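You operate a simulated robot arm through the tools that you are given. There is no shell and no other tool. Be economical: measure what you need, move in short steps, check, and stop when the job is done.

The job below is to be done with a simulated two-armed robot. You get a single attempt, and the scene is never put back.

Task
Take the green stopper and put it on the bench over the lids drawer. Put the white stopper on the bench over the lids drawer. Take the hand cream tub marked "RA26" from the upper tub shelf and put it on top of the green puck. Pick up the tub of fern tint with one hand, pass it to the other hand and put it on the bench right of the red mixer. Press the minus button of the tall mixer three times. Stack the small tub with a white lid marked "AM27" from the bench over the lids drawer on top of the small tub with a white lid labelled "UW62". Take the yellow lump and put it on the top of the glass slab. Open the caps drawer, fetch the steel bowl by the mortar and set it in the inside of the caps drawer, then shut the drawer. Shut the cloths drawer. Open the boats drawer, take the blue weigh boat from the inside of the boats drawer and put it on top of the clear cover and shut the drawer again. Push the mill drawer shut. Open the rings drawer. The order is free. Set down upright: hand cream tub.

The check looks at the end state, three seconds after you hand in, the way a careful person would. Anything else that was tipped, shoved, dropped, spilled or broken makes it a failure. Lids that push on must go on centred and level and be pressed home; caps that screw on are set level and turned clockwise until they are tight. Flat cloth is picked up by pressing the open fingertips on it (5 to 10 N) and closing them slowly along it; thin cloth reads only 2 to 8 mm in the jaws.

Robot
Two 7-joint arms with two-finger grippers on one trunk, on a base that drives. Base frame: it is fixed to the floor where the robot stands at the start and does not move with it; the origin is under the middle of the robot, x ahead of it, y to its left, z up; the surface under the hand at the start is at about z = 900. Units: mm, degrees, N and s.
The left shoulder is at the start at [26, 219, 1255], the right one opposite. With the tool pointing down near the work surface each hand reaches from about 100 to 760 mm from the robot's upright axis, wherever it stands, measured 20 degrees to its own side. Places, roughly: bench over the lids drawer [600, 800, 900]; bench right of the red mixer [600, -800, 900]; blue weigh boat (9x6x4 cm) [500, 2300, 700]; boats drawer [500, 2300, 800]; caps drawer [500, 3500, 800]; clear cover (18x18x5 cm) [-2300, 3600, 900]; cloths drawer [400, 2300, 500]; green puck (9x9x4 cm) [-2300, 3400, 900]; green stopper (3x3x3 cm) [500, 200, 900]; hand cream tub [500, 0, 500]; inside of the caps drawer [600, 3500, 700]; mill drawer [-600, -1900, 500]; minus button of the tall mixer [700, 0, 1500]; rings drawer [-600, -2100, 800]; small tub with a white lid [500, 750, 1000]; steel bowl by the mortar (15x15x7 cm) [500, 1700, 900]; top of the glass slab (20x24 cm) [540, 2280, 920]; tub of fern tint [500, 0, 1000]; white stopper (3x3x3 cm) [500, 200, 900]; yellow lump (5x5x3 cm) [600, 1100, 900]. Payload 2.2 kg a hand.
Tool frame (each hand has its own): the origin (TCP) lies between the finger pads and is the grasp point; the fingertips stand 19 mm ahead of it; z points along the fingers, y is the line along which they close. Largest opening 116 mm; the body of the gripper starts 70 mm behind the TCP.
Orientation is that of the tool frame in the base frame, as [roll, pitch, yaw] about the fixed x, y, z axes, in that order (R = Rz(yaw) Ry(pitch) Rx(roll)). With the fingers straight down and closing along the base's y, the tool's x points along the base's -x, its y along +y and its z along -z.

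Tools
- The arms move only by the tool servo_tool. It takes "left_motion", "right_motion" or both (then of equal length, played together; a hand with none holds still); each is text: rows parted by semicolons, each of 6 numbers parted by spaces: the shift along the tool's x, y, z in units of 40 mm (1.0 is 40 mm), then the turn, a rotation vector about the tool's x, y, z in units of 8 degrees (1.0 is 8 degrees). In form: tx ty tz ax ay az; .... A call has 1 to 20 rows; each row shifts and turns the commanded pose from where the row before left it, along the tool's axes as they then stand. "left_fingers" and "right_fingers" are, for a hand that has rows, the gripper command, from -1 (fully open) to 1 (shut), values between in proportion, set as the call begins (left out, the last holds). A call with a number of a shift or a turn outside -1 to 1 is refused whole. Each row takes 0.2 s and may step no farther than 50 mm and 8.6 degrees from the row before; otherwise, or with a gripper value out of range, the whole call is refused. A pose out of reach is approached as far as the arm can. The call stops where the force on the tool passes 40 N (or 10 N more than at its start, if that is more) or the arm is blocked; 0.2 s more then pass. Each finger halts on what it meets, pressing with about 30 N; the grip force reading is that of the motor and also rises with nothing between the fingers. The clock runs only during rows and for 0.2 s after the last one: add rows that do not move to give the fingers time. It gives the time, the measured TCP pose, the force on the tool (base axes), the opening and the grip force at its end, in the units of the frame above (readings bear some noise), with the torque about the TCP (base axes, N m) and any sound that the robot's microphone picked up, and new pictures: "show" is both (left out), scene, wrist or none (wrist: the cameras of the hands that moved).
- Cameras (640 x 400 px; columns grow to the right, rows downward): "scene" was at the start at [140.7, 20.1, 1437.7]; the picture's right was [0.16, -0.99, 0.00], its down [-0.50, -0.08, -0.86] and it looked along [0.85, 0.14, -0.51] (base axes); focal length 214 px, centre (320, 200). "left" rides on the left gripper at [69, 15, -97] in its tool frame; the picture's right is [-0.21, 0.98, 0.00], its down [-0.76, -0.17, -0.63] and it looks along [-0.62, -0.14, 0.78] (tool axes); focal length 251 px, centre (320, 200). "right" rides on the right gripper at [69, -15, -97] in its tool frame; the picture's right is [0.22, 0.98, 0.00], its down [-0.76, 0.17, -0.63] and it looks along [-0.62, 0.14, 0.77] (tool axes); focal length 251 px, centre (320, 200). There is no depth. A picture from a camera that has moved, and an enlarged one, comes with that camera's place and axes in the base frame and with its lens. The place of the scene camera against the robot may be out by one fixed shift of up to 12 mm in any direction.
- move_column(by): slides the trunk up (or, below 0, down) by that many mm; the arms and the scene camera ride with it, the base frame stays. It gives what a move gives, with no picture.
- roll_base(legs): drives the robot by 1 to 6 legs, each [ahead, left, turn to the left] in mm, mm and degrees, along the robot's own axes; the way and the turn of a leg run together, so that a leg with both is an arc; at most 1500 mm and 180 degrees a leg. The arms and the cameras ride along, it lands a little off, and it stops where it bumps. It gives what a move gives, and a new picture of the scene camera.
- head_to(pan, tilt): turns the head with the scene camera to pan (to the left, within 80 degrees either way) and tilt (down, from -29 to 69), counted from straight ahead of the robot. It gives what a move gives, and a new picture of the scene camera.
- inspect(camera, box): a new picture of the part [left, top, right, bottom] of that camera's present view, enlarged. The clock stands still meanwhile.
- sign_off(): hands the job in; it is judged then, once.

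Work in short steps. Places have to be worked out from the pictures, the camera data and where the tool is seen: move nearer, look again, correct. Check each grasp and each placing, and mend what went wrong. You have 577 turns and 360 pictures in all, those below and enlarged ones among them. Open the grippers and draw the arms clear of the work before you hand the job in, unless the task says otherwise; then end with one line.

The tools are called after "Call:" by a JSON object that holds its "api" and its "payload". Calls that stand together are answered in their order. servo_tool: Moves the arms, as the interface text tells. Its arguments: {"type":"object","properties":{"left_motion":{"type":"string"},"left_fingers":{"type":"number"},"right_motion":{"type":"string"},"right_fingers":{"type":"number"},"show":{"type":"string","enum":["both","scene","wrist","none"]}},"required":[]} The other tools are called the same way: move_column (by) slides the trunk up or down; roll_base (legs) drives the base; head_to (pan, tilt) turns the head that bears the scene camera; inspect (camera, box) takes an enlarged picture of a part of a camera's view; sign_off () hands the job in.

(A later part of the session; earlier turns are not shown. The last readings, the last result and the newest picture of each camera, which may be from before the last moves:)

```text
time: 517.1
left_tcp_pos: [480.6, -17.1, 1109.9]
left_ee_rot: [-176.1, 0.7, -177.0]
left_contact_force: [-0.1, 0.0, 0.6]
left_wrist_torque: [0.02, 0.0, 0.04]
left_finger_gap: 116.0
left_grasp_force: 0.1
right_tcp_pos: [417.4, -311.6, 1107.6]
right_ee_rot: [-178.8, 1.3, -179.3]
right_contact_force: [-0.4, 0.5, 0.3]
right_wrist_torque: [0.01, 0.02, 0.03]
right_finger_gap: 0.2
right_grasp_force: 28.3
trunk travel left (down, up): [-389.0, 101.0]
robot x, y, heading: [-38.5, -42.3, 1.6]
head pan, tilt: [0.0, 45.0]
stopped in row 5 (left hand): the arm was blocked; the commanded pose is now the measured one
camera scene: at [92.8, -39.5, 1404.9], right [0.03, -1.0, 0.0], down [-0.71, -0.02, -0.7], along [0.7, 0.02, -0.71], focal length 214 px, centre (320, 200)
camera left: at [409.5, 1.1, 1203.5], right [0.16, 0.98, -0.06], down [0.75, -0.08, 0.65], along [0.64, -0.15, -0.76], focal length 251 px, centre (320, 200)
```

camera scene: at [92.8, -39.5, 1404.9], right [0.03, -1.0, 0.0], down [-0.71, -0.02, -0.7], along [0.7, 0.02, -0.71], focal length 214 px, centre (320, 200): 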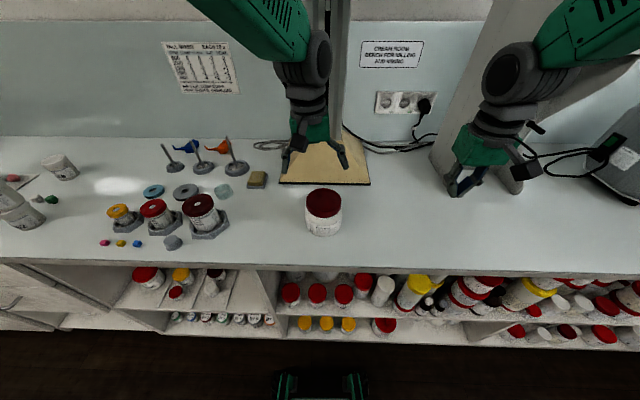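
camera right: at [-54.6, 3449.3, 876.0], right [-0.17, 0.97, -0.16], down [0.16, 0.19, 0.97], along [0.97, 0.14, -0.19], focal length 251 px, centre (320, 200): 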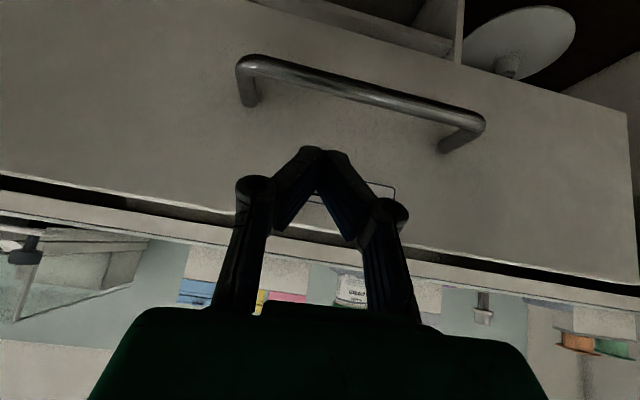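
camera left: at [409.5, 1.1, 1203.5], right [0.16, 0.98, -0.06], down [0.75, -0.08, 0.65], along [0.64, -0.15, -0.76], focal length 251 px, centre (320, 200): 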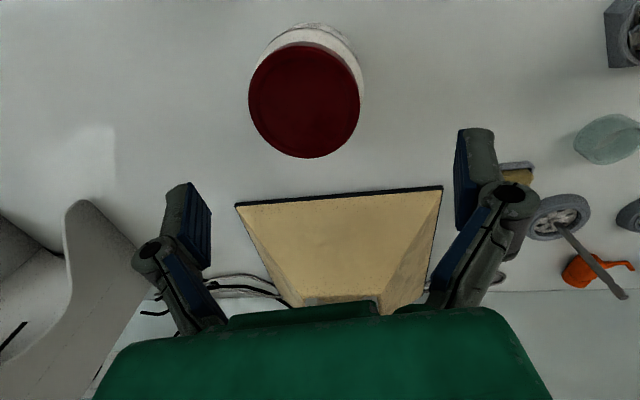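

The left arm dislikes reaching across; shift the robot 100 mm to the right (back, turn, ahead, turn, forward).

Call:
{"api": "roll_base", "payload": {"legs": [[-200, 0, 0], [0, 0, -91.6], [100, 0, 0], [0, 0, 90], [200, 0, 0]]}}

Call:
{"api": "servo_tool", "payload": {"left_motion": "0 0 0 -0.4 0 0.3;0 0 0 0 0 0", "show": "wrist"}}

```text
time: 528.3
left_tcp_pos: [484.6, -104.8, 1114.8]
left_ee_rot: [-175.9, 1.3, -175.9]
left_contact_force: [0.3, -0.2, 0.5]
left_wrist_torque: [0.05, 0.0, 0.01]
left_finger_gap: 115.9
left_grasp_force: 0.1
right_tcp_pos: [426.4, -396.6, 1108.7]
right_ee_rot: [-178.7, 1.3, -178.2]
right_contact_force: [0.1, 0.0, -0.3]
right_wrist_torque: [-0.02, -0.02, 0.03]
right_finger_gap: 0.0
right_grasp_force: 28.2
trunk travel left (down, up): [-389.0, 101.0]
robot x, y, heading: [-33.4, -136.7, 2.8]
head pan, tilt: [0.0, 45.0]
camera scene: at [94.8, -132.1, 1405.2], right [0.05, -1.0, 0.0], down [-0.71, -0.03, -0.71], along [0.7, 0.04, -0.71], focal length 214 px, centre (320, 200)
```

scene: 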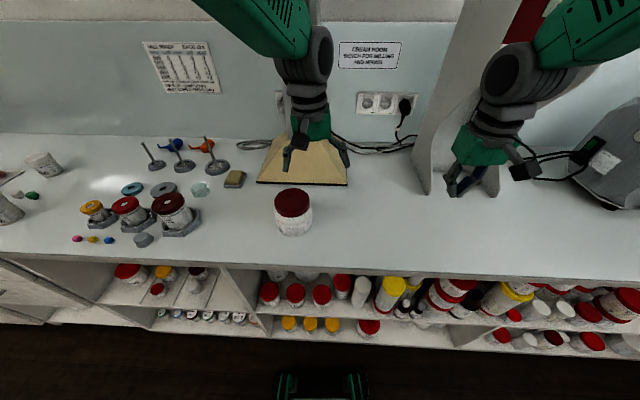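

```text
time: 528.9
left_tcp_pos: [487.8, -98.3, 1122.9]
left_ee_rot: [-177.7, 1.5, -177.2]
left_contact_force: [0.6, -0.2, 0.1]
left_wrist_torque: [-0.01, 0.0, -0.02]
left_finger_gap: 115.7
left_grasp_force: 0.1
right_tcp_pos: [426.9, -397.3, 1107.9]
right_ee_rot: [-178.8, 1.3, -178.2]
right_contact_force: [-0.4, 0.2, -0.6]
right_wrist_torque: [0.0, 0.04, 0.01]
right_finger_gap: 0.0
right_grasp_force: 28.3
trunk travel left (down, up): [-389.0, 101.0]
robot x, y, heading: [-32.6, -138.0, 2.7]
head pan, tilt: [0.0, 45.0]
camera left: at [415.2, -82.2, 1216.1], right [0.17, 0.99, -0.03], down [0.75, -0.11, 0.66], along [0.65, -0.13, -0.75], focal length 251 px, centre (320, 200)
```

left: 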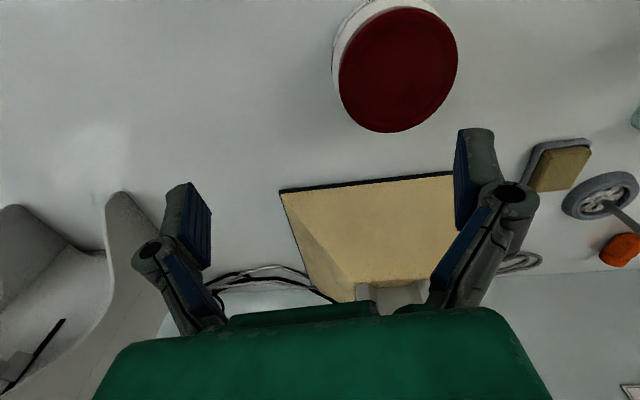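

Call:
{"api": "servo_tool", "payload": {"left_motion": "0.2 0.75 0 -0.29 0.19 0.35;0.2 0.75 0 0 0 0;0 0 0.6 0 0 0;0 0 0 0 0 0", "show": "wrist"}}

```text
time: 529.9
left_tcp_pos: [465.3, -45.6, 1094.4]
left_ee_rot: [178.5, 0.0, 178.8]
left_contact_force: [0.2, 0.7, 0.9]
left_wrist_torque: [0.01, -0.03, 0.04]
left_finger_gap: 116.0
left_grasp_force: 0.0
right_tcp_pos: [424.2, -396.6, 1108.9]
right_ee_rot: [-178.8, 1.4, -178.2]
right_contact_force: [0.6, -1.6, -0.2]
right_wrist_torque: [0.04, -0.03, 0.03]
right_finger_gap: 0.0
right_grasp_force: 28.3
trunk travel left (down, up): [-389.0, 101.0]
robot x, y, heading: [-35.3, -138.5, 2.8]
head pan, tilt: [0.0, 45.0]
camera left: at [396.5, -30.1, 1189.0], right [0.23, 0.97, 0.03], down [0.75, -0.2, 0.63], along [0.62, -0.13, -0.78], focal length 251 px, centre (320, 200)
```

left: 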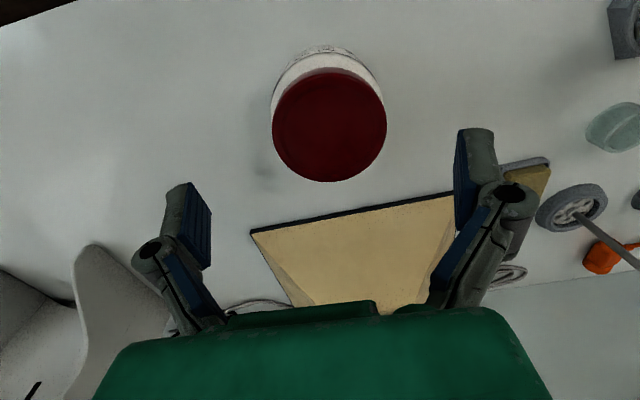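

Call:
{"api": "servo_tool", "payload": {"left_motion": "-0.13 0.23 0.5 0.19 0 -0.15;0 0 0.9 0 0 0;0 0 0 0 0 0", "show": "wrist"}}

```text
time: 530.7
left_tcp_pos: [472.7, -34.6, 1038.6]
left_ee_rot: [-179.9, 0.0, -179.9]
left_contact_force: [0.0, -0.5, 0.4]
left_wrist_torque: [0.02, -0.03, 0.01]
left_finger_gap: 116.0
left_grasp_force: 0.1
right_tcp_pos: [424.1, -395.3, 1108.9]
right_ee_rot: [-178.6, 1.3, -178.4]
right_contact_force: [0.0, -0.1, 0.1]
right_wrist_torque: [0.0, 0.04, 0.0]
right_finger_gap: 0.0
right_grasp_force: 28.9
trunk travel left (down, up): [-389.0, 101.0]
robot x, y, heading: [-34.9, -139.3, 2.9]
head pan, tilt: [0.0, 45.0]
camera left: at [403.8, -18.8, 1133.2], right [0.21, 0.98, 0.0], down [0.76, -0.16, 0.63], along [0.62, -0.14, -0.77], focal length 251 px, centre (320, 200)
```

left: 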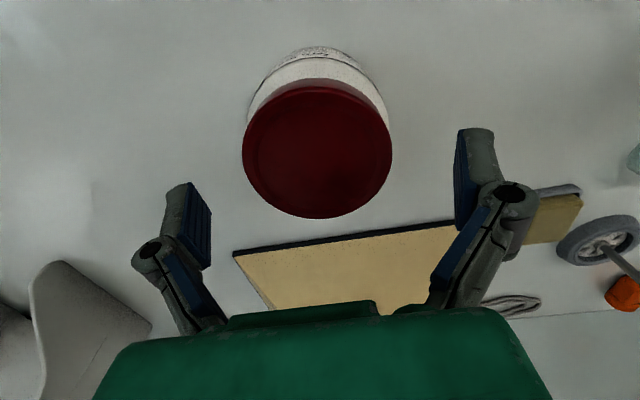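

Centred. Lower to z≈994 and grip the lid.

Call:
{"api": "servo_tool", "payload": {"left_motion": "0 0 0.7 0 0 0;0 0 0.42 0 0 0;0 0 0 0 0 0", "show": "none"}}

Call:
{"api": "servo_tool", "payload": {"left_motion": "0 0 0 0 0 0;0 0 0 0 0 0;0 0 0 0 0 0", "left_fingers": 1, "show": "wrist"}}

```text
time: 531.5
left_tcp_pos: [471.6, -34.4, 992.3]
left_ee_rot: [-179.9, 0.1, -179.9]
left_contact_force: [0.3, 0.0, 0.3]
left_wrist_torque: [0.01, 0.0, -0.02]
left_finger_gap: 116.2
left_grasp_force: 0.0
right_tcp_pos: [425.2, -395.2, 1109.0]
right_ee_rot: [-178.7, 1.4, -178.2]
right_contact_force: [0.2, -0.7, -0.2]
right_wrist_torque: [-0.03, 0.02, 0.03]
right_finger_gap: 0.1
right_grasp_force: 29.4
trunk travel left (down, up): [-389.0, 101.0]
robot x, y, heading: [-35.7, -137.0, 3.0]
head pan, tilt: [0.0, 45.0]
```

```text
time: 532.3
left_tcp_pos: [472.3, -34.8, 993.5]
left_ee_rot: [-179.9, 0.0, -179.9]
left_contact_force: [3.3, -1.3, 5.0]
left_wrist_torque: [-0.15, -0.22, 0.0]
left_finger_gap: 92.9
left_grasp_force: 30.5
right_tcp_pos: [424.7, -395.8, 1107.6]
right_ee_rot: [-178.9, 1.3, -178.2]
right_contact_force: [1.0, 0.1, 0.2]
right_wrist_torque: [-0.02, -0.02, 0.0]
right_finger_gap: 0.0
right_grasp_force: 28.4
trunk travel left (down, up): [-389.0, 101.0]
robot x, y, heading: [-33.9, -141.0, 2.9]
head pan, tilt: [0.0, 45.0]
camera left: at [404.1, -18.8, 1088.5], right [0.21, 0.98, 0.0], down [0.76, -0.16, 0.63], along [0.62, -0.14, -0.77], focal length 251 px, centre (320, 200)
```

left: 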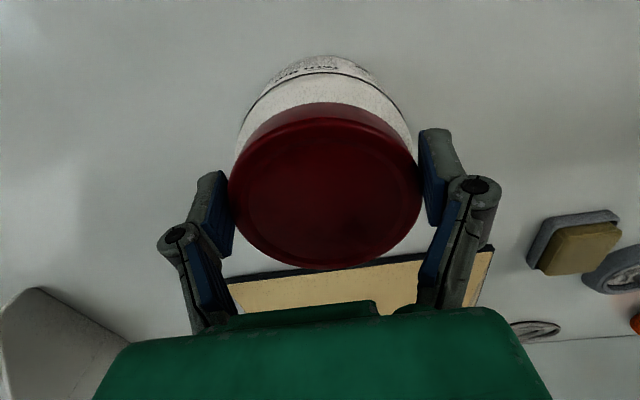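

Gripped (93 mm). Lift slowly.

Call:
{"api": "servo_tool", "payload": {"left_motion": "0 0 -0.3 0 0 0;0 0 -0.5 0 0 0;0 0 -0.7 0 0 0;0 0 -0.7 0 0 0;0.4 0 -0.4 0 0 0;0 0 0 0 0 0", "show": "both"}}

```text
time: 533.7
left_tcp_pos: [456.9, -35.1, 1095.6]
left_ee_rot: [-179.9, -0.2, -179.9]
left_contact_force: [-0.1, -0.1, -3.7]
left_wrist_torque: [-0.01, 0.06, 0.0]
left_finger_gap: 92.5
left_grasp_force: 30.1
right_tcp_pos: [426.9, -395.2, 1106.9]
right_ee_rot: [-178.7, 1.3, -178.1]
right_contact_force: [-0.3, -0.5, 0.4]
right_wrist_torque: [0.0, 0.0, -0.01]
right_finger_gap: 0.0
right_grasp_force: 28.1
trunk travel left (down, up): [-389.0, 101.0]
robot x, y, heading: [-38.7, -143.1, 2.9]
head pan, tilt: [0.0, 45.0]
camera scene: at [98.0, -131.9, 1404.7], right [0.05, -1.0, 0.0], down [-0.71, -0.03, -0.7], along [0.7, 0.04, -0.71], focal length 214 px, centre (320, 200)
camera left: at [387.5, -18.9, 1191.1], right [0.21, 0.98, 0.0], down [0.76, -0.16, 0.63], along [0.62, -0.14, -0.78], focal length 251 px, centre (320, 200)
```

scene: 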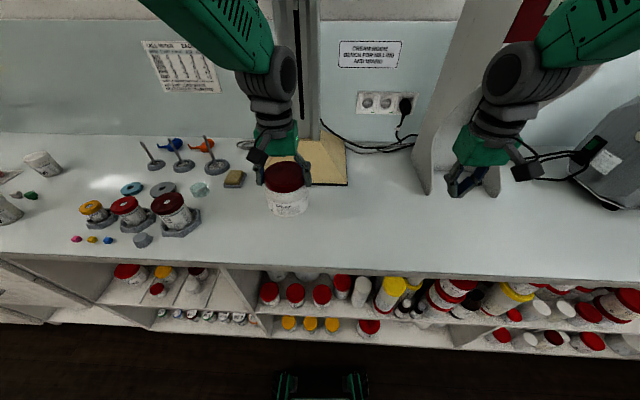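
left: 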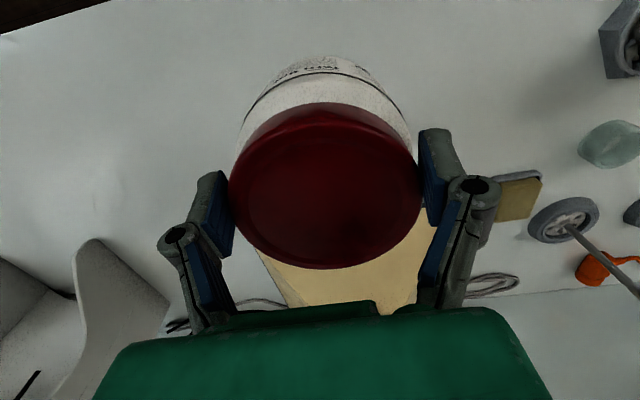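

Held securely. Move it 40 mm right; meanwhile tilt the right hand 48° forward for the takeover.

Call:
{"api": "servo_tool", "payload": {"left_motion": "0 -0.35 0 0 0 0;0 -0.35 0 0 0 0;0 -0.3 0 0 0 0;0 0 0 0 0 0;0 0 0 0 0 0;0 0 0 0 0 0;0 0 0 0 0 0", "right_motion": "0.3 0 0 0.1 -1 -0.1;0.3 0 0 0 -1 -0.1;0.3 0 0 0 -1 0;0 0 0 0 -1 0;0 0 0 0 -1 0;0 0 0 0 -1 0;0 0 0 0 0 0", "right_fingers": -1, "show": "scene"}}

```text
time: 535.3
left_tcp_pos: [455.7, -70.4, 1099.1]
left_ee_rot: [-179.1, -0.1, -179.3]
left_contact_force: [0.0, -0.5, -4.2]
left_wrist_torque: [0.0, 0.04, 0.0]
left_finger_gap: 92.6
left_grasp_force: 30.0
right_tcp_pos: [433.2, -392.2, 1104.3]
right_ee_rot: [-176.4, 49.4, -174.1]
right_contact_force: [-0.5, 0.7, -0.2]
right_wrist_torque: [0.0, 0.0, -0.02]
right_finger_gap: 116.0
right_grasp_force: 0.0
right hand out of reach, approached as far as the arm can: row 5, 6
trunk travel left (down, up): [-389.0, 101.0]
robot x, y, heading: [-37.2, -139.3, 2.7]
head pan, tilt: [0.0, 45.0]
camera scene: at [96.1, -131.7, 1405.0], right [0.05, -1.0, 0.0], down [-0.71, -0.03, -0.7], along [0.7, 0.04, -0.71], focal length 214 px, centre (320, 200)
```

scene: 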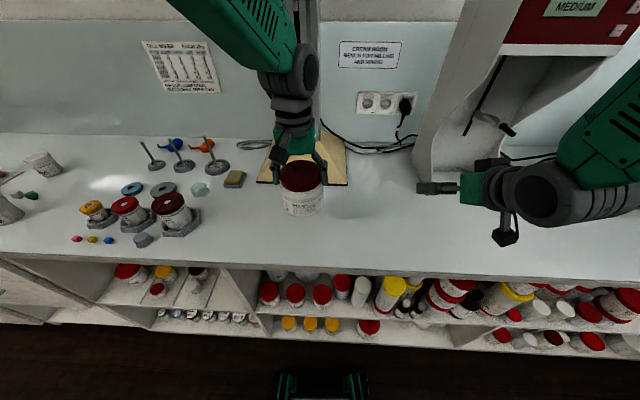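

The right hand needs more forward room. Extend the left hand with the tub 60 mm further forward.

Call:
{"api": "servo_tool", "payload": {"left_motion": "-0.5 0 0 0 0 0;-0.5 0 0 0 0 0;-0.5 0 0 0 0 0;0 0 0 0 0 0", "right_motion": "0 0 0 0.1 0 0.48;0 0 0 0 0 0;0 0 0 0 0 0;0 0 0 0 0 0", "show": "none"}}

```text
time: 536.3
left_tcp_pos: [516.5, -70.1, 1093.9]
left_ee_rot: [-179.6, -0.2, -179.5]
left_contact_force: [0.2, -0.5, -3.5]
left_wrist_torque: [-0.01, 0.06, 0.0]
left_finger_gap: 92.7
left_grasp_force: 30.0
right_tcp_pos: [434.6, -393.4, 1104.0]
right_ee_rot: [-180.0, 49.4, 180.0]
right_contact_force: [0.4, 1.1, -0.5]
right_wrist_torque: [0.03, -0.03, -0.05]
right_finger_gap: 115.8
right_grasp_force: 0.0
trunk travel left (down, up): [-389.0, 101.0]
robot x, y, heading: [-35.5, -137.8, 2.7]
head pan, tilt: [0.0, 45.0]
```

Bring the right hand across at this height to y≈−140, then look.

Call:
{"api": "servo_tool", "payload": {"right_motion": "0 0.9 0 0 0 0;0 0.9 0 0 0 0;0 0.9 0 0 0 0;0 0.9 0 0 0 0;0 0.9 0 0 0 0;0 0.9 0 0 0 0;0 0.9 0 0 0 0;0 0 0 0 0 0", "show": "both"}}

```text
time: 538.1
left_tcp_pos: [515.3, -68.5, 1094.6]
left_ee_rot: [-179.5, -0.1, -179.5]
left_contact_force: [0.6, -0.1, -3.9]
left_wrist_torque: [-0.02, 0.05, 0.02]
left_finger_gap: 92.8
left_grasp_force: 29.6
right_tcp_pos: [438.9, -139.0, 1118.1]
right_ee_rot: [176.3, 49.6, 176.4]
right_contact_force: [0.1, 0.9, -0.2]
right_wrist_torque: [-0.02, 0.03, -0.01]
right_finger_gap: 115.8
right_grasp_force: 0.0
trunk travel left (down, up): [-389.0, 101.0]
robot x, y, heading: [-36.1, -133.4, 2.9]
head pan, tilt: [0.0, 45.0]
camera scene: at [97.1, -128.4, 1405.1], right [0.05, -1.0, 0.0], down [-0.71, -0.04, -0.71], along [0.71, 0.04, -0.71], focal length 214 px, centre (320, 200)
camera right: at [320.1, -155.4, 1126.7], right [-0.12, 0.98, -0.12], down [0.01, 0.12, 0.99], along [0.99, 0.12, -0.03], focal length 251 px, centre (320, 200)
```

scene: 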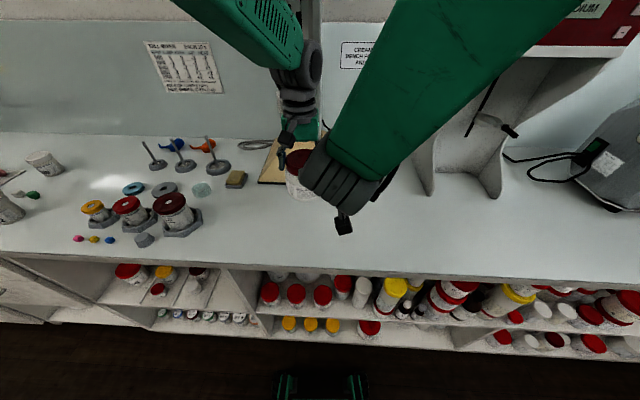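
right: 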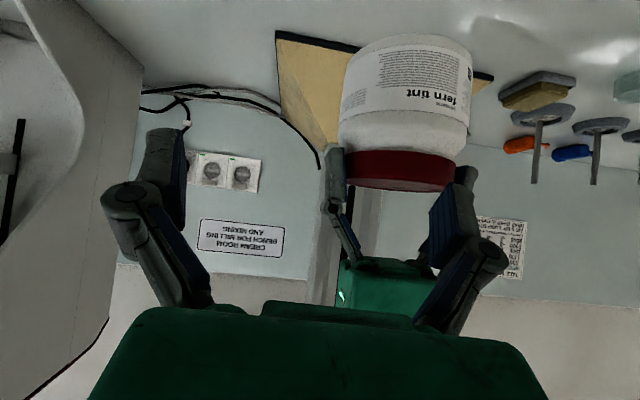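

The right camera sees the tub held by the left. Shift +66 mm in y and straighten, then view again before advancing.

Call:
{"api": "servo_tool", "payload": {"right_motion": "0 0.82 0 0.12 0 -0.29;0 0.82 0 0 0 0;0 0 0 0 0 0", "show": "wrist"}}

```text
time: 539.1
left_tcp_pos: [512.4, -66.4, 1095.9]
left_ee_rot: [-179.4, -0.1, -179.3]
left_contact_force: [0.0, 1.1, -4.1]
left_wrist_torque: [0.01, 0.06, 0.01]
left_finger_gap: 92.7
left_grasp_force: 29.5
right_tcp_pos: [444.7, -81.5, 1137.6]
right_ee_rot: [177.4, 50.9, 177.0]
right_contact_force: [0.6, 0.5, 0.2]
right_wrist_torque: [0.01, 0.0, -0.03]
right_finger_gap: 116.2
right_grasp_force: 0.1
trunk travel left (down, up): [-389.0, 101.0]
robot x, y, heading: [-36.4, -137.5, 2.7]
head pan, tilt: [0.0, 45.0]
stopped in row 3 (right hand): the arm was blocked; the commanded pose is now the measured one
camera right: at [325.6, -95.8, 1144.5], right [-0.12, 0.98, -0.14], down [-0.01, 0.14, 0.99], along [0.99, 0.12, -0.01], focal length 251 px, centre (320, 200)
```

right: 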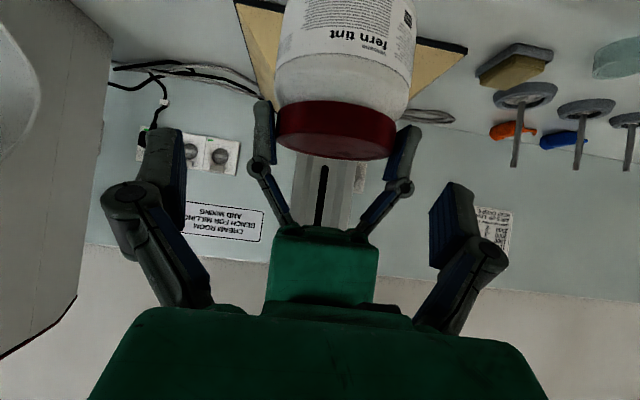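

Lower the right hand first (below the left fingers), keeping in front of the tub.

Call:
{"api": "servo_tool", "payload": {"right_motion": "0.64 0.13 0.49 0 0 -0.1;0.64 0.13 0.49 0 0 -0.1;0.64 0.13 0.49 0 0 -0.1;0 0 0 0 0 0", "show": "wrist"}}

```text
time: 540.3
left_tcp_pos: [510.4, -65.9, 1097.6]
left_ee_rot: [-179.1, -0.1, -179.1]
left_contact_force: [0.4, 0.9, -3.0]
left_wrist_torque: [-0.04, 0.03, -0.01]
left_finger_gap: 92.6
left_grasp_force: 29.8
right_tcp_pos: [457.8, -79.3, 1060.5]
right_ee_rot: [175.4, 50.4, 173.2]
right_contact_force: [0.0, 0.3, -0.5]
right_wrist_torque: [0.01, -0.01, -0.01]
right_finger_gap: 115.8
right_grasp_force: 0.1
trunk travel left (down, up): [-389.0, 101.0]
robot x, y, heading: [-36.9, -139.9, 2.6]
head pan, tilt: [0.0, 45.0]
stopped in row 4 (right hand): the arm was blocked; the commanded pose is now the measured one
camera right: at [338.9, -89.7, 1067.2], right [-0.08, 0.99, -0.12], down [0.0, 0.12, 0.99], along [1.0, 0.08, -0.01], focal length 251 px, centre (320, 200)
```

right: 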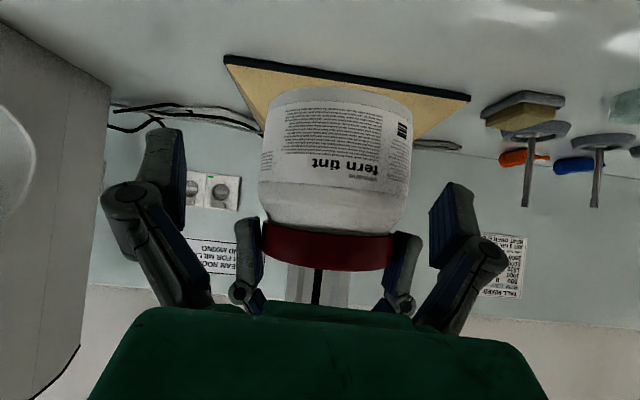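

Call:
{"api": "servo_tool", "payload": {"right_motion": "0.26 0.17 0.22 0 0 -0.28;0.26 0.17 0.22 -0.07 0 -0.28;0 0 0 0 0 0", "show": "wrist"}}

```text
time: 541.1
left_tcp_pos: [510.1, -67.2, 1098.5]
left_ee_rot: [-179.2, 0.1, -179.2]
left_contact_force: [-0.1, 0.4, -4.7]
left_wrist_torque: [0.03, 0.04, 0.03]
left_finger_gap: 92.6
left_grasp_force: 29.9
right_tcp_pos: [470.3, -72.0, 1045.9]
right_ee_rot: [177.4, 50.7, 176.6]
right_contact_force: [0.7, -0.8, -0.1]
right_wrist_torque: [0.0, 0.05, 0.02]
right_finger_gap: 115.8
right_grasp_force: 0.1
trunk travel left (down, up): [-389.0, 101.0]
robot x, y, heading: [-37.5, -139.1, 2.7]
head pan, tilt: [0.0, 45.0]
camera right: at [351.4, -85.2, 1052.0], right [-0.11, 0.98, -0.14], down [-0.01, 0.14, 0.99], along [0.99, 0.11, -0.01], focal length 251 px, centre (320, 200)
```

right: 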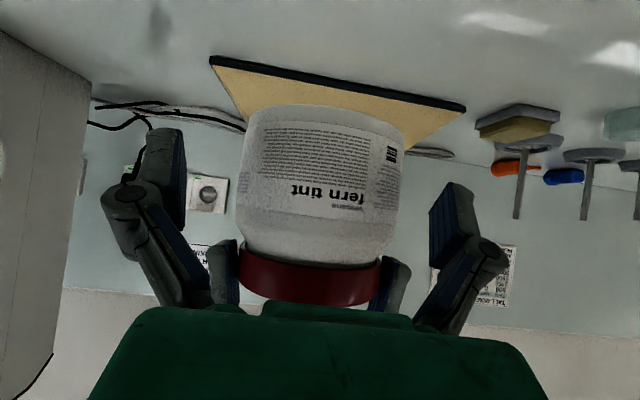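

Centred. Advance around the body.

Call:
{"api": "servo_tool", "payload": {"right_motion": "-0.2 0.04 0.5 0 0 -0.1;-0.2 0.04 0.46 0 0 -0.1;0 0 0 0 0 0", "show": "wrist"}}

```text
time: 541.9
left_tcp_pos: [510.7, -66.3, 1099.8]
left_ee_rot: [-179.2, 0.1, -179.2]
left_contact_force: [-1.2, 0.3, -4.9]
left_wrist_torque: [0.02, 0.03, 0.01]
left_finger_gap: 92.7
left_grasp_force: 29.7
right_tcp_pos: [506.2, -65.7, 1030.2]
right_ee_rot: [-179.4, 50.8, -179.6]
right_contact_force: [0.1, -1.3, -0.4]
right_wrist_torque: [0.01, -0.01, 0.0]
right_finger_gap: 116.0
right_grasp_force: 0.0
trunk travel left (down, up): [-389.0, 101.0]
robot x, y, heading: [-33.4, -137.5, 2.8]
head pan, tilt: [0.0, 45.0]
camera right: at [387.9, -82.7, 1037.1], right [-0.14, 0.98, -0.17], down [-0.01, 0.17, 0.98], along [0.99, 0.14, -0.01], focal length 251 px, centre (320, 200)
```

right: 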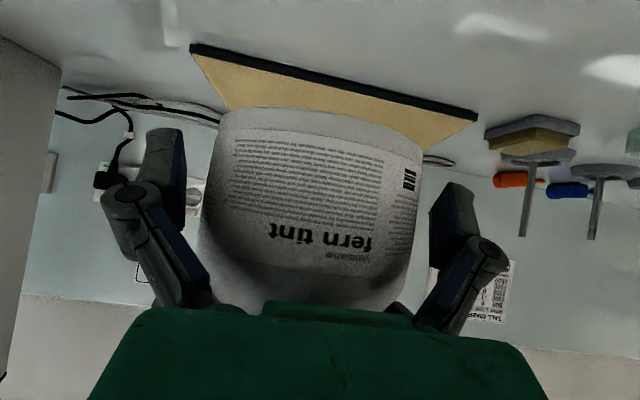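

Now close the right gripper on the body.

Call:
{"api": "servo_tool", "payload": {"right_motion": "0 0 0 0 0 0;0 0 0 0 0 0;0 0 0 0 0 0", "right_fingers": 1, "show": "both"}}

```text
time: 542.7
left_tcp_pos: [511.1, -66.4, 1098.1]
left_ee_rot: [-179.0, 0.1, -179.1]
left_contact_force: [5.8, -2.9, -12.8]
left_wrist_torque: [-0.03, -0.07, 0.06]
left_finger_gap: 92.0
left_grasp_force: 29.9
right_tcp_pos: [506.1, -68.3, 1027.4]
right_ee_rot: [-179.1, 50.6, -179.3]
right_contact_force: [-4.9, 1.6, 8.8]
right_wrist_torque: [-0.19, -0.3, -0.04]
right_finger_gap: 100.5
right_grasp_force: 30.6
trunk travel left (down, up): [-389.0, 101.0]
robot x, y, heading: [-35.3, -136.7, 2.8]
head pan, tilt: [0.0, 45.0]
camera scene: at [98.7, -129.1, 1404.7], right [0.05, -1.0, 0.0], down [-0.71, -0.04, -0.7], along [0.7, 0.03, -0.71], focal length 214 px, centre (320, 200)
camera right: at [388.3, -83.8, 1035.0], right [-0.14, 0.98, -0.18], down [-0.01, 0.18, 0.98], along [0.99, 0.14, -0.02], focal length 251 px, centre (320, 200)
```

scene: 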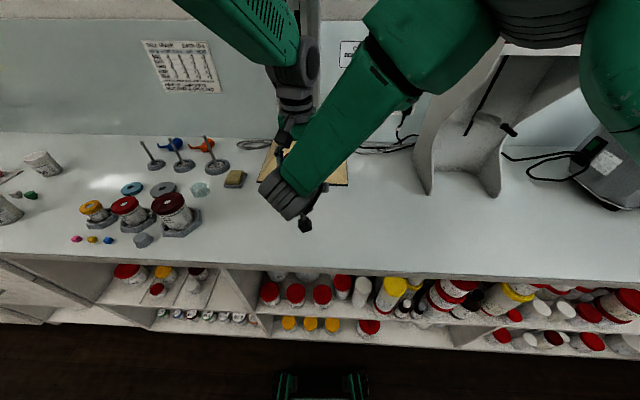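
right: 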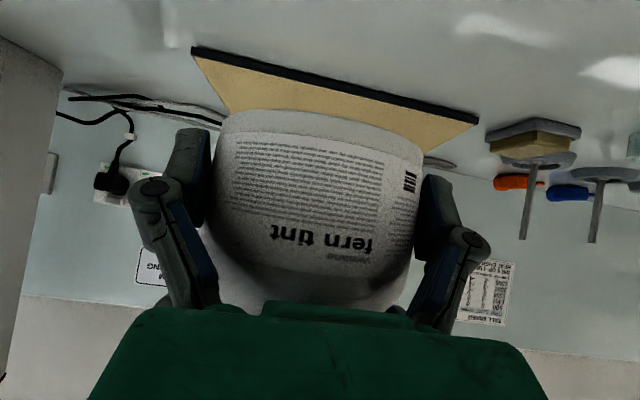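

Both hands hold it. Release the left and lift it away.

Call:
{"api": "servo_tool", "payload": {"left_motion": "0 0 0 0 0 0;0 0 0 0 0 0;0 0 0 0 0 0", "left_fingers": -1, "show": "none"}}

Call:
{"api": "servo_tool", "payload": {"left_motion": "0 0 -0.8 0 0 0;0 0.2 -0.8 0 0 0;0 0.8 -0.4 0 0 0;0 0.9 0 0 0 0;0.5 0.8 0 0 0 0;0 0 0 0 0 0", "show": "both"}}

```text
time: 543.5
left_tcp_pos: [510.0, -66.5, 1098.2]
left_ee_rot: [-179.2, 0.2, -179.1]
left_contact_force: [-0.2, 0.3, 0.0]
left_wrist_torque: [0.0, -0.01, 0.01]
left_finger_gap: 115.9
left_grasp_force: 0.0
right_tcp_pos: [505.3, -67.4, 1026.0]
right_ee_rot: [-179.3, 50.5, -179.3]
right_contact_force: [-0.3, -0.5, -4.4]
right_wrist_torque: [0.03, 0.14, -0.01]
right_finger_gap: 94.1
right_grasp_force: 30.0
trunk travel left (down, up): [-389.0, 101.0]
robot x, y, heading: [-38.3, -137.4, 2.8]
head pan, tilt: [0.0, 45.0]
```

```text
time: 544.9
left_tcp_pos: [487.4, 43.5, 1175.5]
left_ee_rot: [-179.4, 0.1, -179.4]
left_contact_force: [-0.6, -0.8, -0.8]
left_wrist_torque: [0.01, -0.02, 0.02]
left_finger_gap: 116.1
left_grasp_force: 0.1
right_tcp_pos: [505.8, -66.3, 1025.3]
right_ee_rot: [-179.1, 50.5, -179.2]
right_contact_force: [0.5, -0.5, -4.9]
right_wrist_torque: [-0.03, 0.1, 0.0]
right_finger_gap: 94.2
right_grasp_force: 30.1
trunk travel left (down, up): [-389.0, 101.0]
robot x, y, heading: [-33.5, -138.8, 2.8]
head pan, tilt: [0.0, 45.0]
camera scene: at [98.6, -127.4, 1404.7], right [0.05, -1.0, 0.0], down [-0.71, -0.04, -0.7], along [0.7, 0.03, -0.71], focal length 214 px, centre (320, 200)
camera left: at [418.4, 58.8, 1270.5], right [0.2, 0.98, -0.01], down [0.76, -0.15, 0.64], along [0.62, -0.14, -0.77], focal length 251 px, centre (320, 200)
```

scene: 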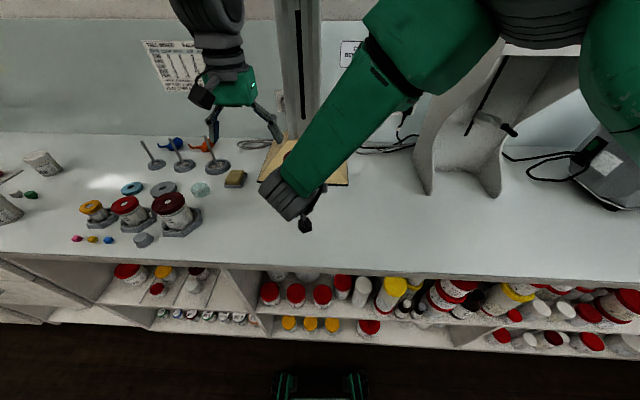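
left: 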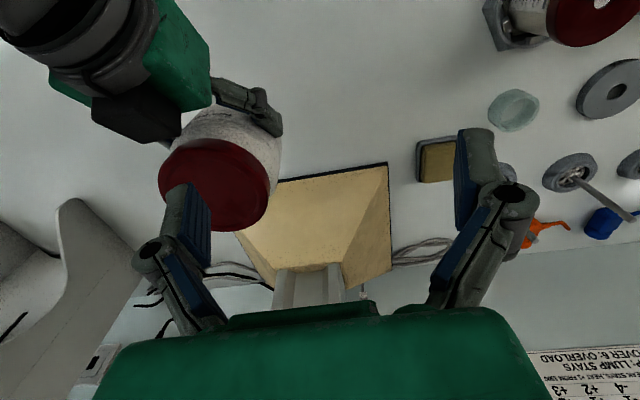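

Handover done; the right hand holds it alone. Raise the trunk a little and drive to the place right of the red mixer (y≈−820).

Call:
{"api": "move_column", "payload": {"by": 60}}

Call:
{"api": "roll_base", "payload": {"legs": [[-300, 0, 0], [0, 0, -92.8], [750, 0, 0], [0, 0, 90]]}}

```text
time: 545.9
left_tcp_pos: [485.3, 42.8, 1235.5]
left_ee_rot: [-179.3, 0.1, -179.3]
left_contact_force: [-0.7, -0.1, 0.2]
left_wrist_torque: [0.02, -0.03, 0.02]
left_finger_gap: 116.2
left_grasp_force: 0.0
right_tcp_pos: [505.7, -65.6, 1086.7]
right_ee_rot: [-179.1, 50.5, -179.3]
right_contact_force: [-0.1, -0.2, -3.4]
right_wrist_torque: [0.01, 0.11, 0.0]
right_finger_gap: 94.2
right_grasp_force: 29.9
trunk travel left (down, up): [-449.0, 41.0]
robot x, y, heading: [-36.3, -137.8, 2.8]
head pan, tilt: [0.0, 45.0]
```

```text
time: 559.5
left_tcp_pos: [171.0, -779.6, 1234.7]
left_ee_rot: [-179.4, 0.1, 175.4]
left_contact_force: [1.0, -0.2, -0.1]
left_wrist_torque: [0.01, -0.03, 0.01]
left_finger_gap: 116.0
left_grasp_force: 0.0
right_tcp_pos: [179.7, -890.6, 1086.4]
right_ee_rot: [-179.3, 50.5, 175.4]
right_contact_force: [-1.7, -1.0, -4.8]
right_wrist_torque: [0.03, 0.1, -0.01]
right_finger_gap: 93.0
right_grasp_force: 29.7
trunk travel left (down, up): [-449.0, 41.0]
robot x, y, heading: [-366.3, -909.8, -2.2]
head pan, tilt: [0.0, 45.0]
camera scene: at [-232.2, -913.0, 1464.8], right [-0.04, -1.0, 0.0], down [-0.71, 0.03, -0.7], along [0.7, -0.03, -0.71], focal length 214 px, centre (320, 200)
```

scene: 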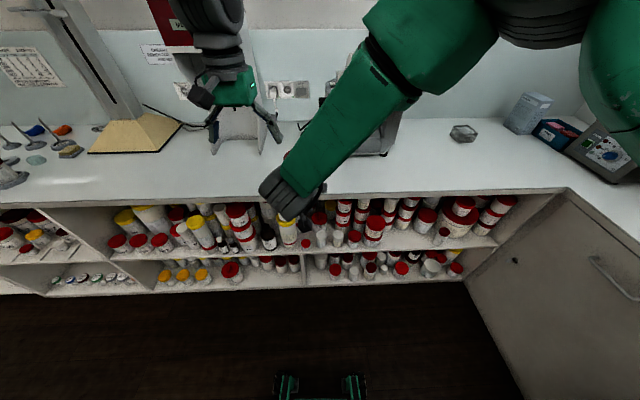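

Free bench lies between y≈−1100 and −700. Pull the left hand back, straighten, and drive ahead.

Call:
{"api": "servo_tool", "payload": {"left_motion": "1 0 0 0 0 0;1 0 0 0 0 0;0.5 0 0 0 0 0;0 0 0 0 0 0", "show": "none"}}

Call:
{"api": "roll_base", "payload": {"legs": [[0, 0, 2.2], [375, 0, 0]]}}

```text
time: 560.5
left_tcp_pos: [66.6, -771.0, 1237.4]
left_ee_rot: [-179.5, 0.3, 175.3]
left_contact_force: [-0.1, 0.9, -0.3]
left_wrist_torque: [0.02, 0.0, 0.01]
left_finger_gap: 115.8
left_grasp_force: 0.0
right_tcp_pos: [176.9, -891.1, 1088.8]
right_ee_rot: [-179.4, 50.6, 174.9]
right_contact_force: [0.4, -0.1, -4.3]
right_wrist_torque: [0.0, 0.11, 0.0]
right_finger_gap: 93.0
right_grasp_force: 29.7
trunk travel left (down, up): [-449.0, 41.0]
robot x, y, heading: [-366.5, -912.7, -2.2]
head pan, tilt: [0.0, 45.0]
```

```text
time: 563.3
left_tcp_pos: [436.5, -759.3, 1238.8]
left_ee_rot: [-179.4, 0.4, 177.5]
left_contact_force: [-0.3, 0.5, 0.0]
left_wrist_torque: [0.02, -0.01, -0.03]
left_finger_gap: 116.2
left_grasp_force: 0.0
right_tcp_pos: [550.7, -874.1, 1091.8]
right_ee_rot: [-179.7, 50.8, 176.8]
right_contact_force: [-0.7, 0.6, -3.8]
right_wrist_torque: [0.0, 0.11, 0.02]
right_finger_gap: 93.3
right_grasp_force: 30.2
trunk travel left (down, up): [-449.0, 41.0]
robot x, y, heading: [7.0, -912.2, -0.1]
head pan, tilt: [0.0, 45.0]
camera scene: at [140.8, -910.4, 1465.0], right [-0.01, -1.0, 0.0], down [-0.71, 0.0, -0.71], along [0.71, 0.0, -0.71], focal length 214 px, centre (320, 200)
```

scene: 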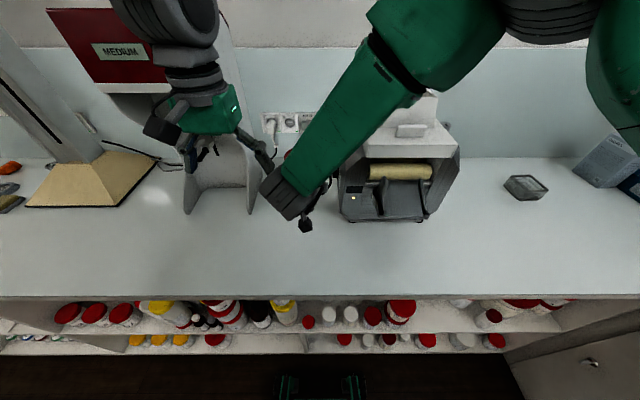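

Nudge the tub to ≈[570,−835], then lower with the trunk.

Call:
{"api": "servo_tool", "payload": {"right_motion": "-0.16 0.5 0.2 0 0 0;-0.16 0.5 0.2 0 0 0;0 0 0 0 0 0", "left_motion": "0 0 -0.7 0 0 0;0 0 -0.7 0 0 0;0 0 0 0 0 0", "show": "none"}}

Call:
{"api": "move_column", "payload": {"by": -135}}

Call:
{"api": "servo_tool", "payload": {"right_motion": "0 0 0 0 0 0", "show": "both"}}

```text
time: 564.1
left_tcp_pos: [434.3, -756.5, 1295.3]
left_ee_rot: [-179.4, 0.4, 177.5]
left_contact_force: [-0.3, -0.7, 0.1]
left_wrist_torque: [0.0, 0.03, -0.02]
left_finger_gap: 116.1
left_grasp_force: 0.1
right_tcp_pos: [581.1, -845.0, 1098.5]
right_ee_rot: [178.7, 50.7, 174.2]
right_contact_force: [0.1, -0.3, -4.2]
right_wrist_torque: [0.01, 0.08, 0.03]
right_finger_gap: 93.3
right_grasp_force: 30.7
trunk travel left (down, up): [-449.0, 41.0]
robot x, y, heading: [12.9, -913.2, -0.4]
head pan, tilt: [0.0, 45.0]
```

```text
time: 565.7
left_tcp_pos: [433.6, -755.5, 1161.6]
left_ee_rot: [-179.4, 0.5, 177.5]
left_contact_force: [-0.2, -0.8, -0.6]
left_wrist_torque: [-0.02, -0.01, 0.0]
left_finger_gap: 116.2
left_grasp_force: 0.0
right_tcp_pos: [579.5, -846.8, 960.9]
right_ee_rot: [178.8, 50.4, 174.2]
right_contact_force: [-0.4, -0.4, -4.3]
right_wrist_torque: [0.0, 0.14, -0.01]
right_finger_gap: 93.4
right_grasp_force: 30.0
trunk travel left (down, up): [-314.0, 176.0]
robot x, y, heading: [8.0, -910.1, -0.3]
head pan, tilt: [0.0, 45.0]
```

```text
time: 566.1
left_tcp_pos: [433.4, -755.8, 1160.9]
left_ee_rot: [-179.3, 0.5, 177.6]
left_contact_force: [0.2, 0.7, -0.2]
left_wrist_torque: [0.0, 0.0, 0.0]
left_finger_gap: 116.1
left_grasp_force: 0.1
right_tcp_pos: [578.8, -846.5, 962.0]
right_ee_rot: [178.7, 50.5, 174.3]
right_contact_force: [-0.2, 0.0, -4.3]
right_wrist_torque: [0.01, 0.13, 0.02]
right_finger_gap: 92.9
right_grasp_force: 29.8
trunk travel left (down, up): [-314.0, 176.0]
robot x, y, heading: [9.2, -912.7, -0.2]
head pan, tilt: [0.0, 45.0]
camera scene: at [142.1, -909.7, 1329.9], right [-0.01, -1.0, 0.0], down [-0.71, 0.0, -0.7], along [0.7, 0.0, -0.71], focal length 214 px, centre (320, 200)
camera right: at [459.8, -851.8, 969.0], right [-0.05, 0.99, -0.15], down [0.01, 0.15, 0.99], along [1.0, 0.05, -0.01], focal length 251 px, centre (320, 200)
```

scene: 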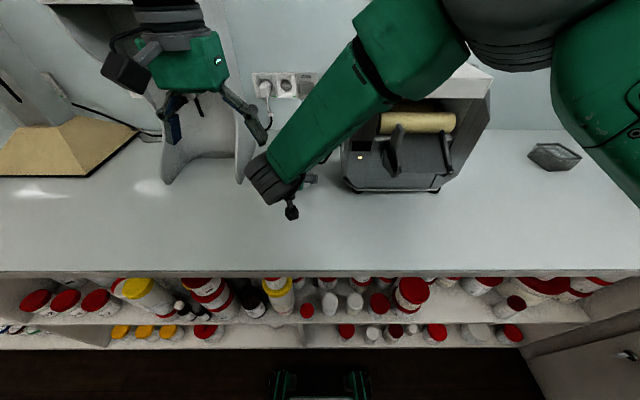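
right: 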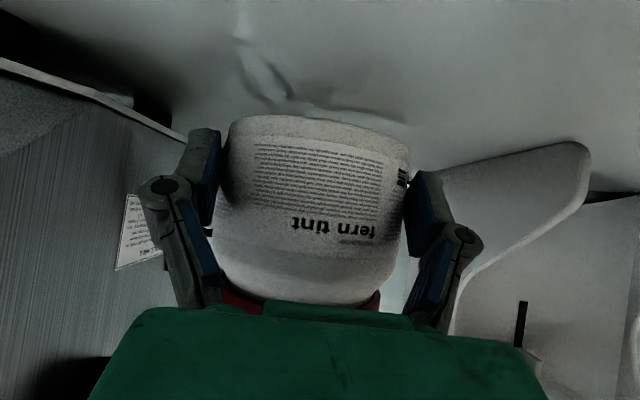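

Call:
{"api": "move_column", "payload": {"by": -28}}

Call:
{"api": "move_column", "payload": {"by": -6}}

Call:
{"api": "move_column", "payload": {"by": -4}}

```text
time: 566.8
left_tcp_pos: [432.7, -757.4, 1133.7]
left_ee_rot: [-179.4, 0.5, 177.6]
left_contact_force: [0.0, 0.1, 0.0]
left_wrist_torque: [-0.01, -0.01, 0.01]
left_finger_gap: 116.3
left_grasp_force: 0.0
right_tcp_pos: [579.4, -845.4, 933.0]
right_ee_rot: [178.7, 50.6, 174.2]
right_contact_force: [-0.1, -0.4, -4.0]
right_wrist_torque: [0.02, 0.12, 0.01]
right_finger_gap: 93.0
right_grasp_force: 30.2
trunk travel left (down, up): [-286.0, 204.0]
robot x, y, heading: [8.9, -913.6, -0.6]
head pan, tilt: [0.0, 45.0]
```

```text
time: 567.4
left_tcp_pos: [433.7, -756.8, 1127.0]
left_ee_rot: [-179.5, 0.5, 177.5]
left_contact_force: [-0.8, 0.8, 0.5]
left_wrist_torque: [-0.01, -0.02, 0.05]
left_finger_gap: 115.9
left_grasp_force: 0.1
right_tcp_pos: [579.7, -846.4, 927.8]
right_ee_rot: [178.7, 50.6, 174.2]
right_contact_force: [-0.8, -0.4, -5.4]
right_wrist_torque: [0.0, 0.13, 0.01]
right_finger_gap: 93.0
right_grasp_force: 29.9
trunk travel left (down, up): [-280.0, 210.0]
robot x, y, heading: [7.5, -912.8, -0.1]
head pan, tilt: [0.0, 45.0]
```

```text
time: 567.9
left_tcp_pos: [432.9, -757.5, 1121.4]
left_ee_rot: [-179.3, 0.5, 177.5]
left_contact_force: [-0.9, -0.1, 0.1]
left_wrist_torque: [0.01, 0.01, -0.01]
left_finger_gap: 115.8
left_grasp_force: 0.1
right_tcp_pos: [578.8, -845.1, 926.0]
right_ee_rot: [178.5, 50.8, 174.2]
right_contact_force: [-4.1, -0.2, 6.5]
right_wrist_torque: [0.09, -0.6, 0.02]
right_finger_gap: 93.1
right_grasp_force: 30.6
trunk travel left (down, up): [-276.0, 214.0]
robot x, y, heading: [5.6, -911.4, -0.3]
head pan, tilt: [0.0, 45.0]
```

Contact. Open the right gripper and withdraw back-up along its axis.

Call:
{"api": "servo_tool", "payload": {"right_motion": "0 0 0 0 0 0;0 0 0 0 0 0;0 0 0 0 0 0", "right_fingers": -1, "show": "none"}}

Call:
{"api": "servo_tool", "payload": {"right_motion": "0 0 -0.4 0 0 0;0 0 -0.6 0 0 0;0 0 -0.8 0 0 0;0 0 0 0 0 0", "show": "both"}}

```text
time: 568.7
left_tcp_pos: [433.1, -756.6, 1122.9]
left_ee_rot: [-179.4, 0.5, 177.5]
left_contact_force: [0.5, -0.2, 0.1]
left_wrist_torque: [0.0, 0.0, -0.02]
left_finger_gap: 115.8
left_grasp_force: 0.1
right_tcp_pos: [579.7, -845.7, 924.7]
right_ee_rot: [178.7, 50.6, 174.3]
right_contact_force: [-0.3, -0.9, -0.5]
right_wrist_torque: [0.02, 0.02, 0.0]
right_finger_gap: 116.4
right_grasp_force: 0.0
trunk travel left (down, up): [-276.0, 214.0]
robot x, y, heading: [11.3, -914.8, -0.2]
head pan, tilt: [0.0, 45.0]
```

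```text
time: 569.7
left_tcp_pos: [433.9, -757.1, 1121.9]
left_ee_rot: [-179.4, 0.5, 177.5]
left_contact_force: [-0.5, -0.5, 0.3]
left_wrist_torque: [-0.01, 0.02, -0.01]
left_finger_gap: 116.1
left_grasp_force: 0.0
right_tcp_pos: [521.8, -843.7, 959.4]
right_ee_rot: [179.2, 49.4, 174.5]
right_contact_force: [-0.4, 0.5, 1.5]
right_wrist_torque: [-0.02, 0.0, -0.02]
right_finger_gap: 116.1
right_grasp_force: 0.0
trunk travel left (down, up): [-276.0, 214.0]
robot x, y, heading: [9.4, -909.7, -0.3]
head pan, tilt: [0.0, 45.0]
camera scene: at [141.2, -910.0, 1291.9], right [-0.01, -1.0, 0.0], down [-0.71, 0.0, -0.7], along [0.7, 0.0, -0.71], focal length 214 px, centre (320, 200)
camera right: at [402.5, -849.7, 969.3], right [-0.05, 0.99, -0.15], down [0.03, 0.15, 0.99], along [1.0, 0.05, -0.03], focal length 251 px, centre (320, 200)
```

scene: 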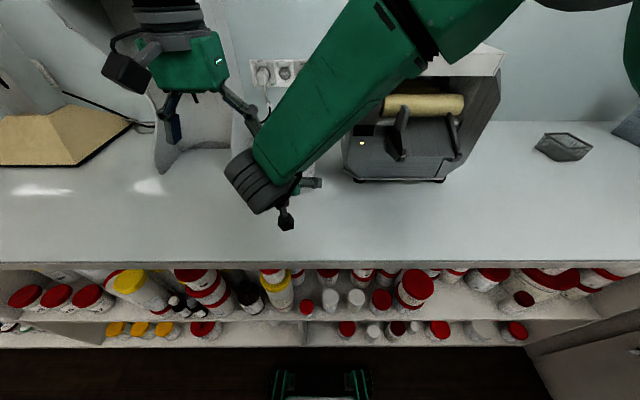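
right: 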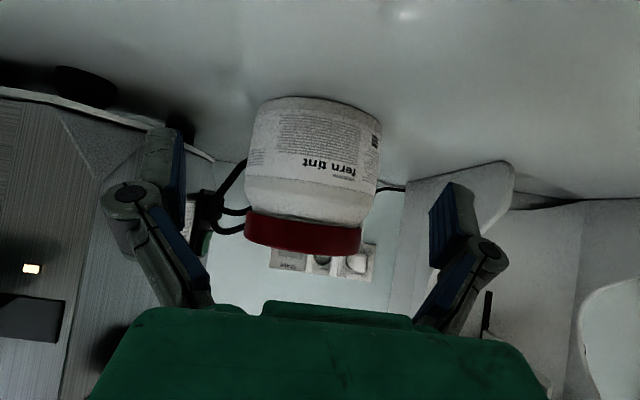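

Fern tint stands in place. Back away and turn to face the right-hand bench for the mill and rings drawers.

Call:
{"api": "roll_base", "payload": {"legs": [[-350, 0, 0], [0, 0, -90]]}}

Call:
{"api": "servo_tool", "payload": {"right_motion": "0 -0.5 0 0 1 0;0 -0.5 0 0 1 0;0 -0.5 -0.5 0 1 0;0 -0.5 -0.5 0 1 0;0 0 -0.5 0 1 0;0 0 -0.5 0 1 0;0 0 -0.5 0 0 0;0 0 0 0 0 0", "right_fingers": 1, "show": "none"}}

Call:
{"api": "head_to", "payload": {"pan": -20, "tilt": 25}}

```text
time: 575.8
left_tcp_pos: [-172.7, -1332.4, 1122.5]
left_ee_rot: [-179.4, 0.6, 88.2]
left_contact_force: [-0.4, -0.4, 0.3]
left_wrist_torque: [0.01, 0.01, 0.01]
left_finger_gap: 116.0
left_grasp_force: 0.1
right_tcp_pos: [-258.0, -1425.2, 971.8]
right_ee_rot: [178.0, 50.3, 84.3]
right_contact_force: [0.5, -0.3, 0.3]
right_wrist_torque: [0.0, -0.01, -0.01]
right_finger_gap: 116.0
right_grasp_force: 0.1
trunk travel left (down, up): [-276.0, 214.0]
robot x, y, heading: [-331.8, -907.3, -89.4]
head pan, tilt: [0.0, 45.0]
camera scene: at [-324.4, -1033.7, 1292.0], right [-1.0, -0.01, 0.0], down [-0.01, 0.71, -0.7], along [0.0, -0.7, -0.71], focal length 214 px, centre (320, 200)
```

scene: 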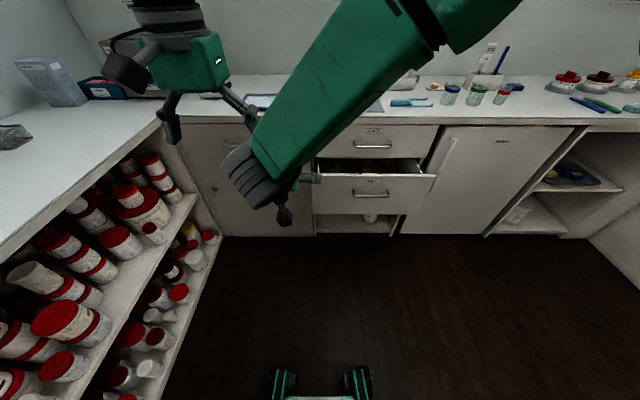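

```text
time: 577.6
left_tcp_pos: [-174.9, -1330.9, 1124.0]
left_ee_rot: [-179.5, 0.6, 88.2]
left_contact_force: [-0.2, 0.4, -0.1]
left_wrist_torque: [0.0, -0.03, -0.03]
left_finger_gap: 115.7
left_grasp_force: 0.0
right_tcp_pos: [-336.9, -1384.3, 1064.5]
right_ee_rot: [178.7, 2.5, 85.7]
right_contact_force: [-0.2, 0.5, -1.0]
right_wrist_torque: [-0.01, 0.01, 0.01]
right_finger_gap: 0.3
right_grasp_force: 28.3
trunk travel left (down, up): [-276.0, 214.0]
robot x, y, heading: [-337.0, -909.0, -89.7]
head pan, tilt: [0.0, 45.0]
```

```text
time: 578.4
left_tcp_pos: [-176.1, -1330.1, 1125.1]
left_ee_rot: [-179.5, 0.7, 88.2]
left_contact_force: [-0.3, -1.0, -0.3]
left_wrist_torque: [-0.01, 0.0, -0.03]
left_finger_gap: 115.7
left_grasp_force: 0.1
right_tcp_pos: [-336.9, -1384.9, 1064.1]
right_ee_rot: [178.8, 2.4, 85.7]
right_contact_force: [-0.6, -0.6, 1.0]
right_wrist_torque: [0.02, 0.01, -0.03]
right_finger_gap: 0.0
right_grasp_force: 28.6
trunk travel left (down, up): [-276.0, 214.0]
robot x, y, heading: [-334.4, -912.1, -89.5]
head pan, tilt: [-20.0, 25.0]
camera scene: at [-357.4, -1039.7, 1322.4], right [-0.94, 0.33, 0.0], down [0.14, 0.4, -0.9], along [-0.3, -0.85, -0.43], focal length 214 px, centre (320, 200)
```

scene: 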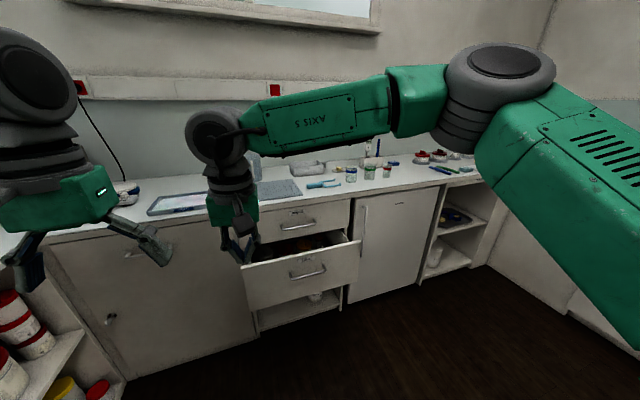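

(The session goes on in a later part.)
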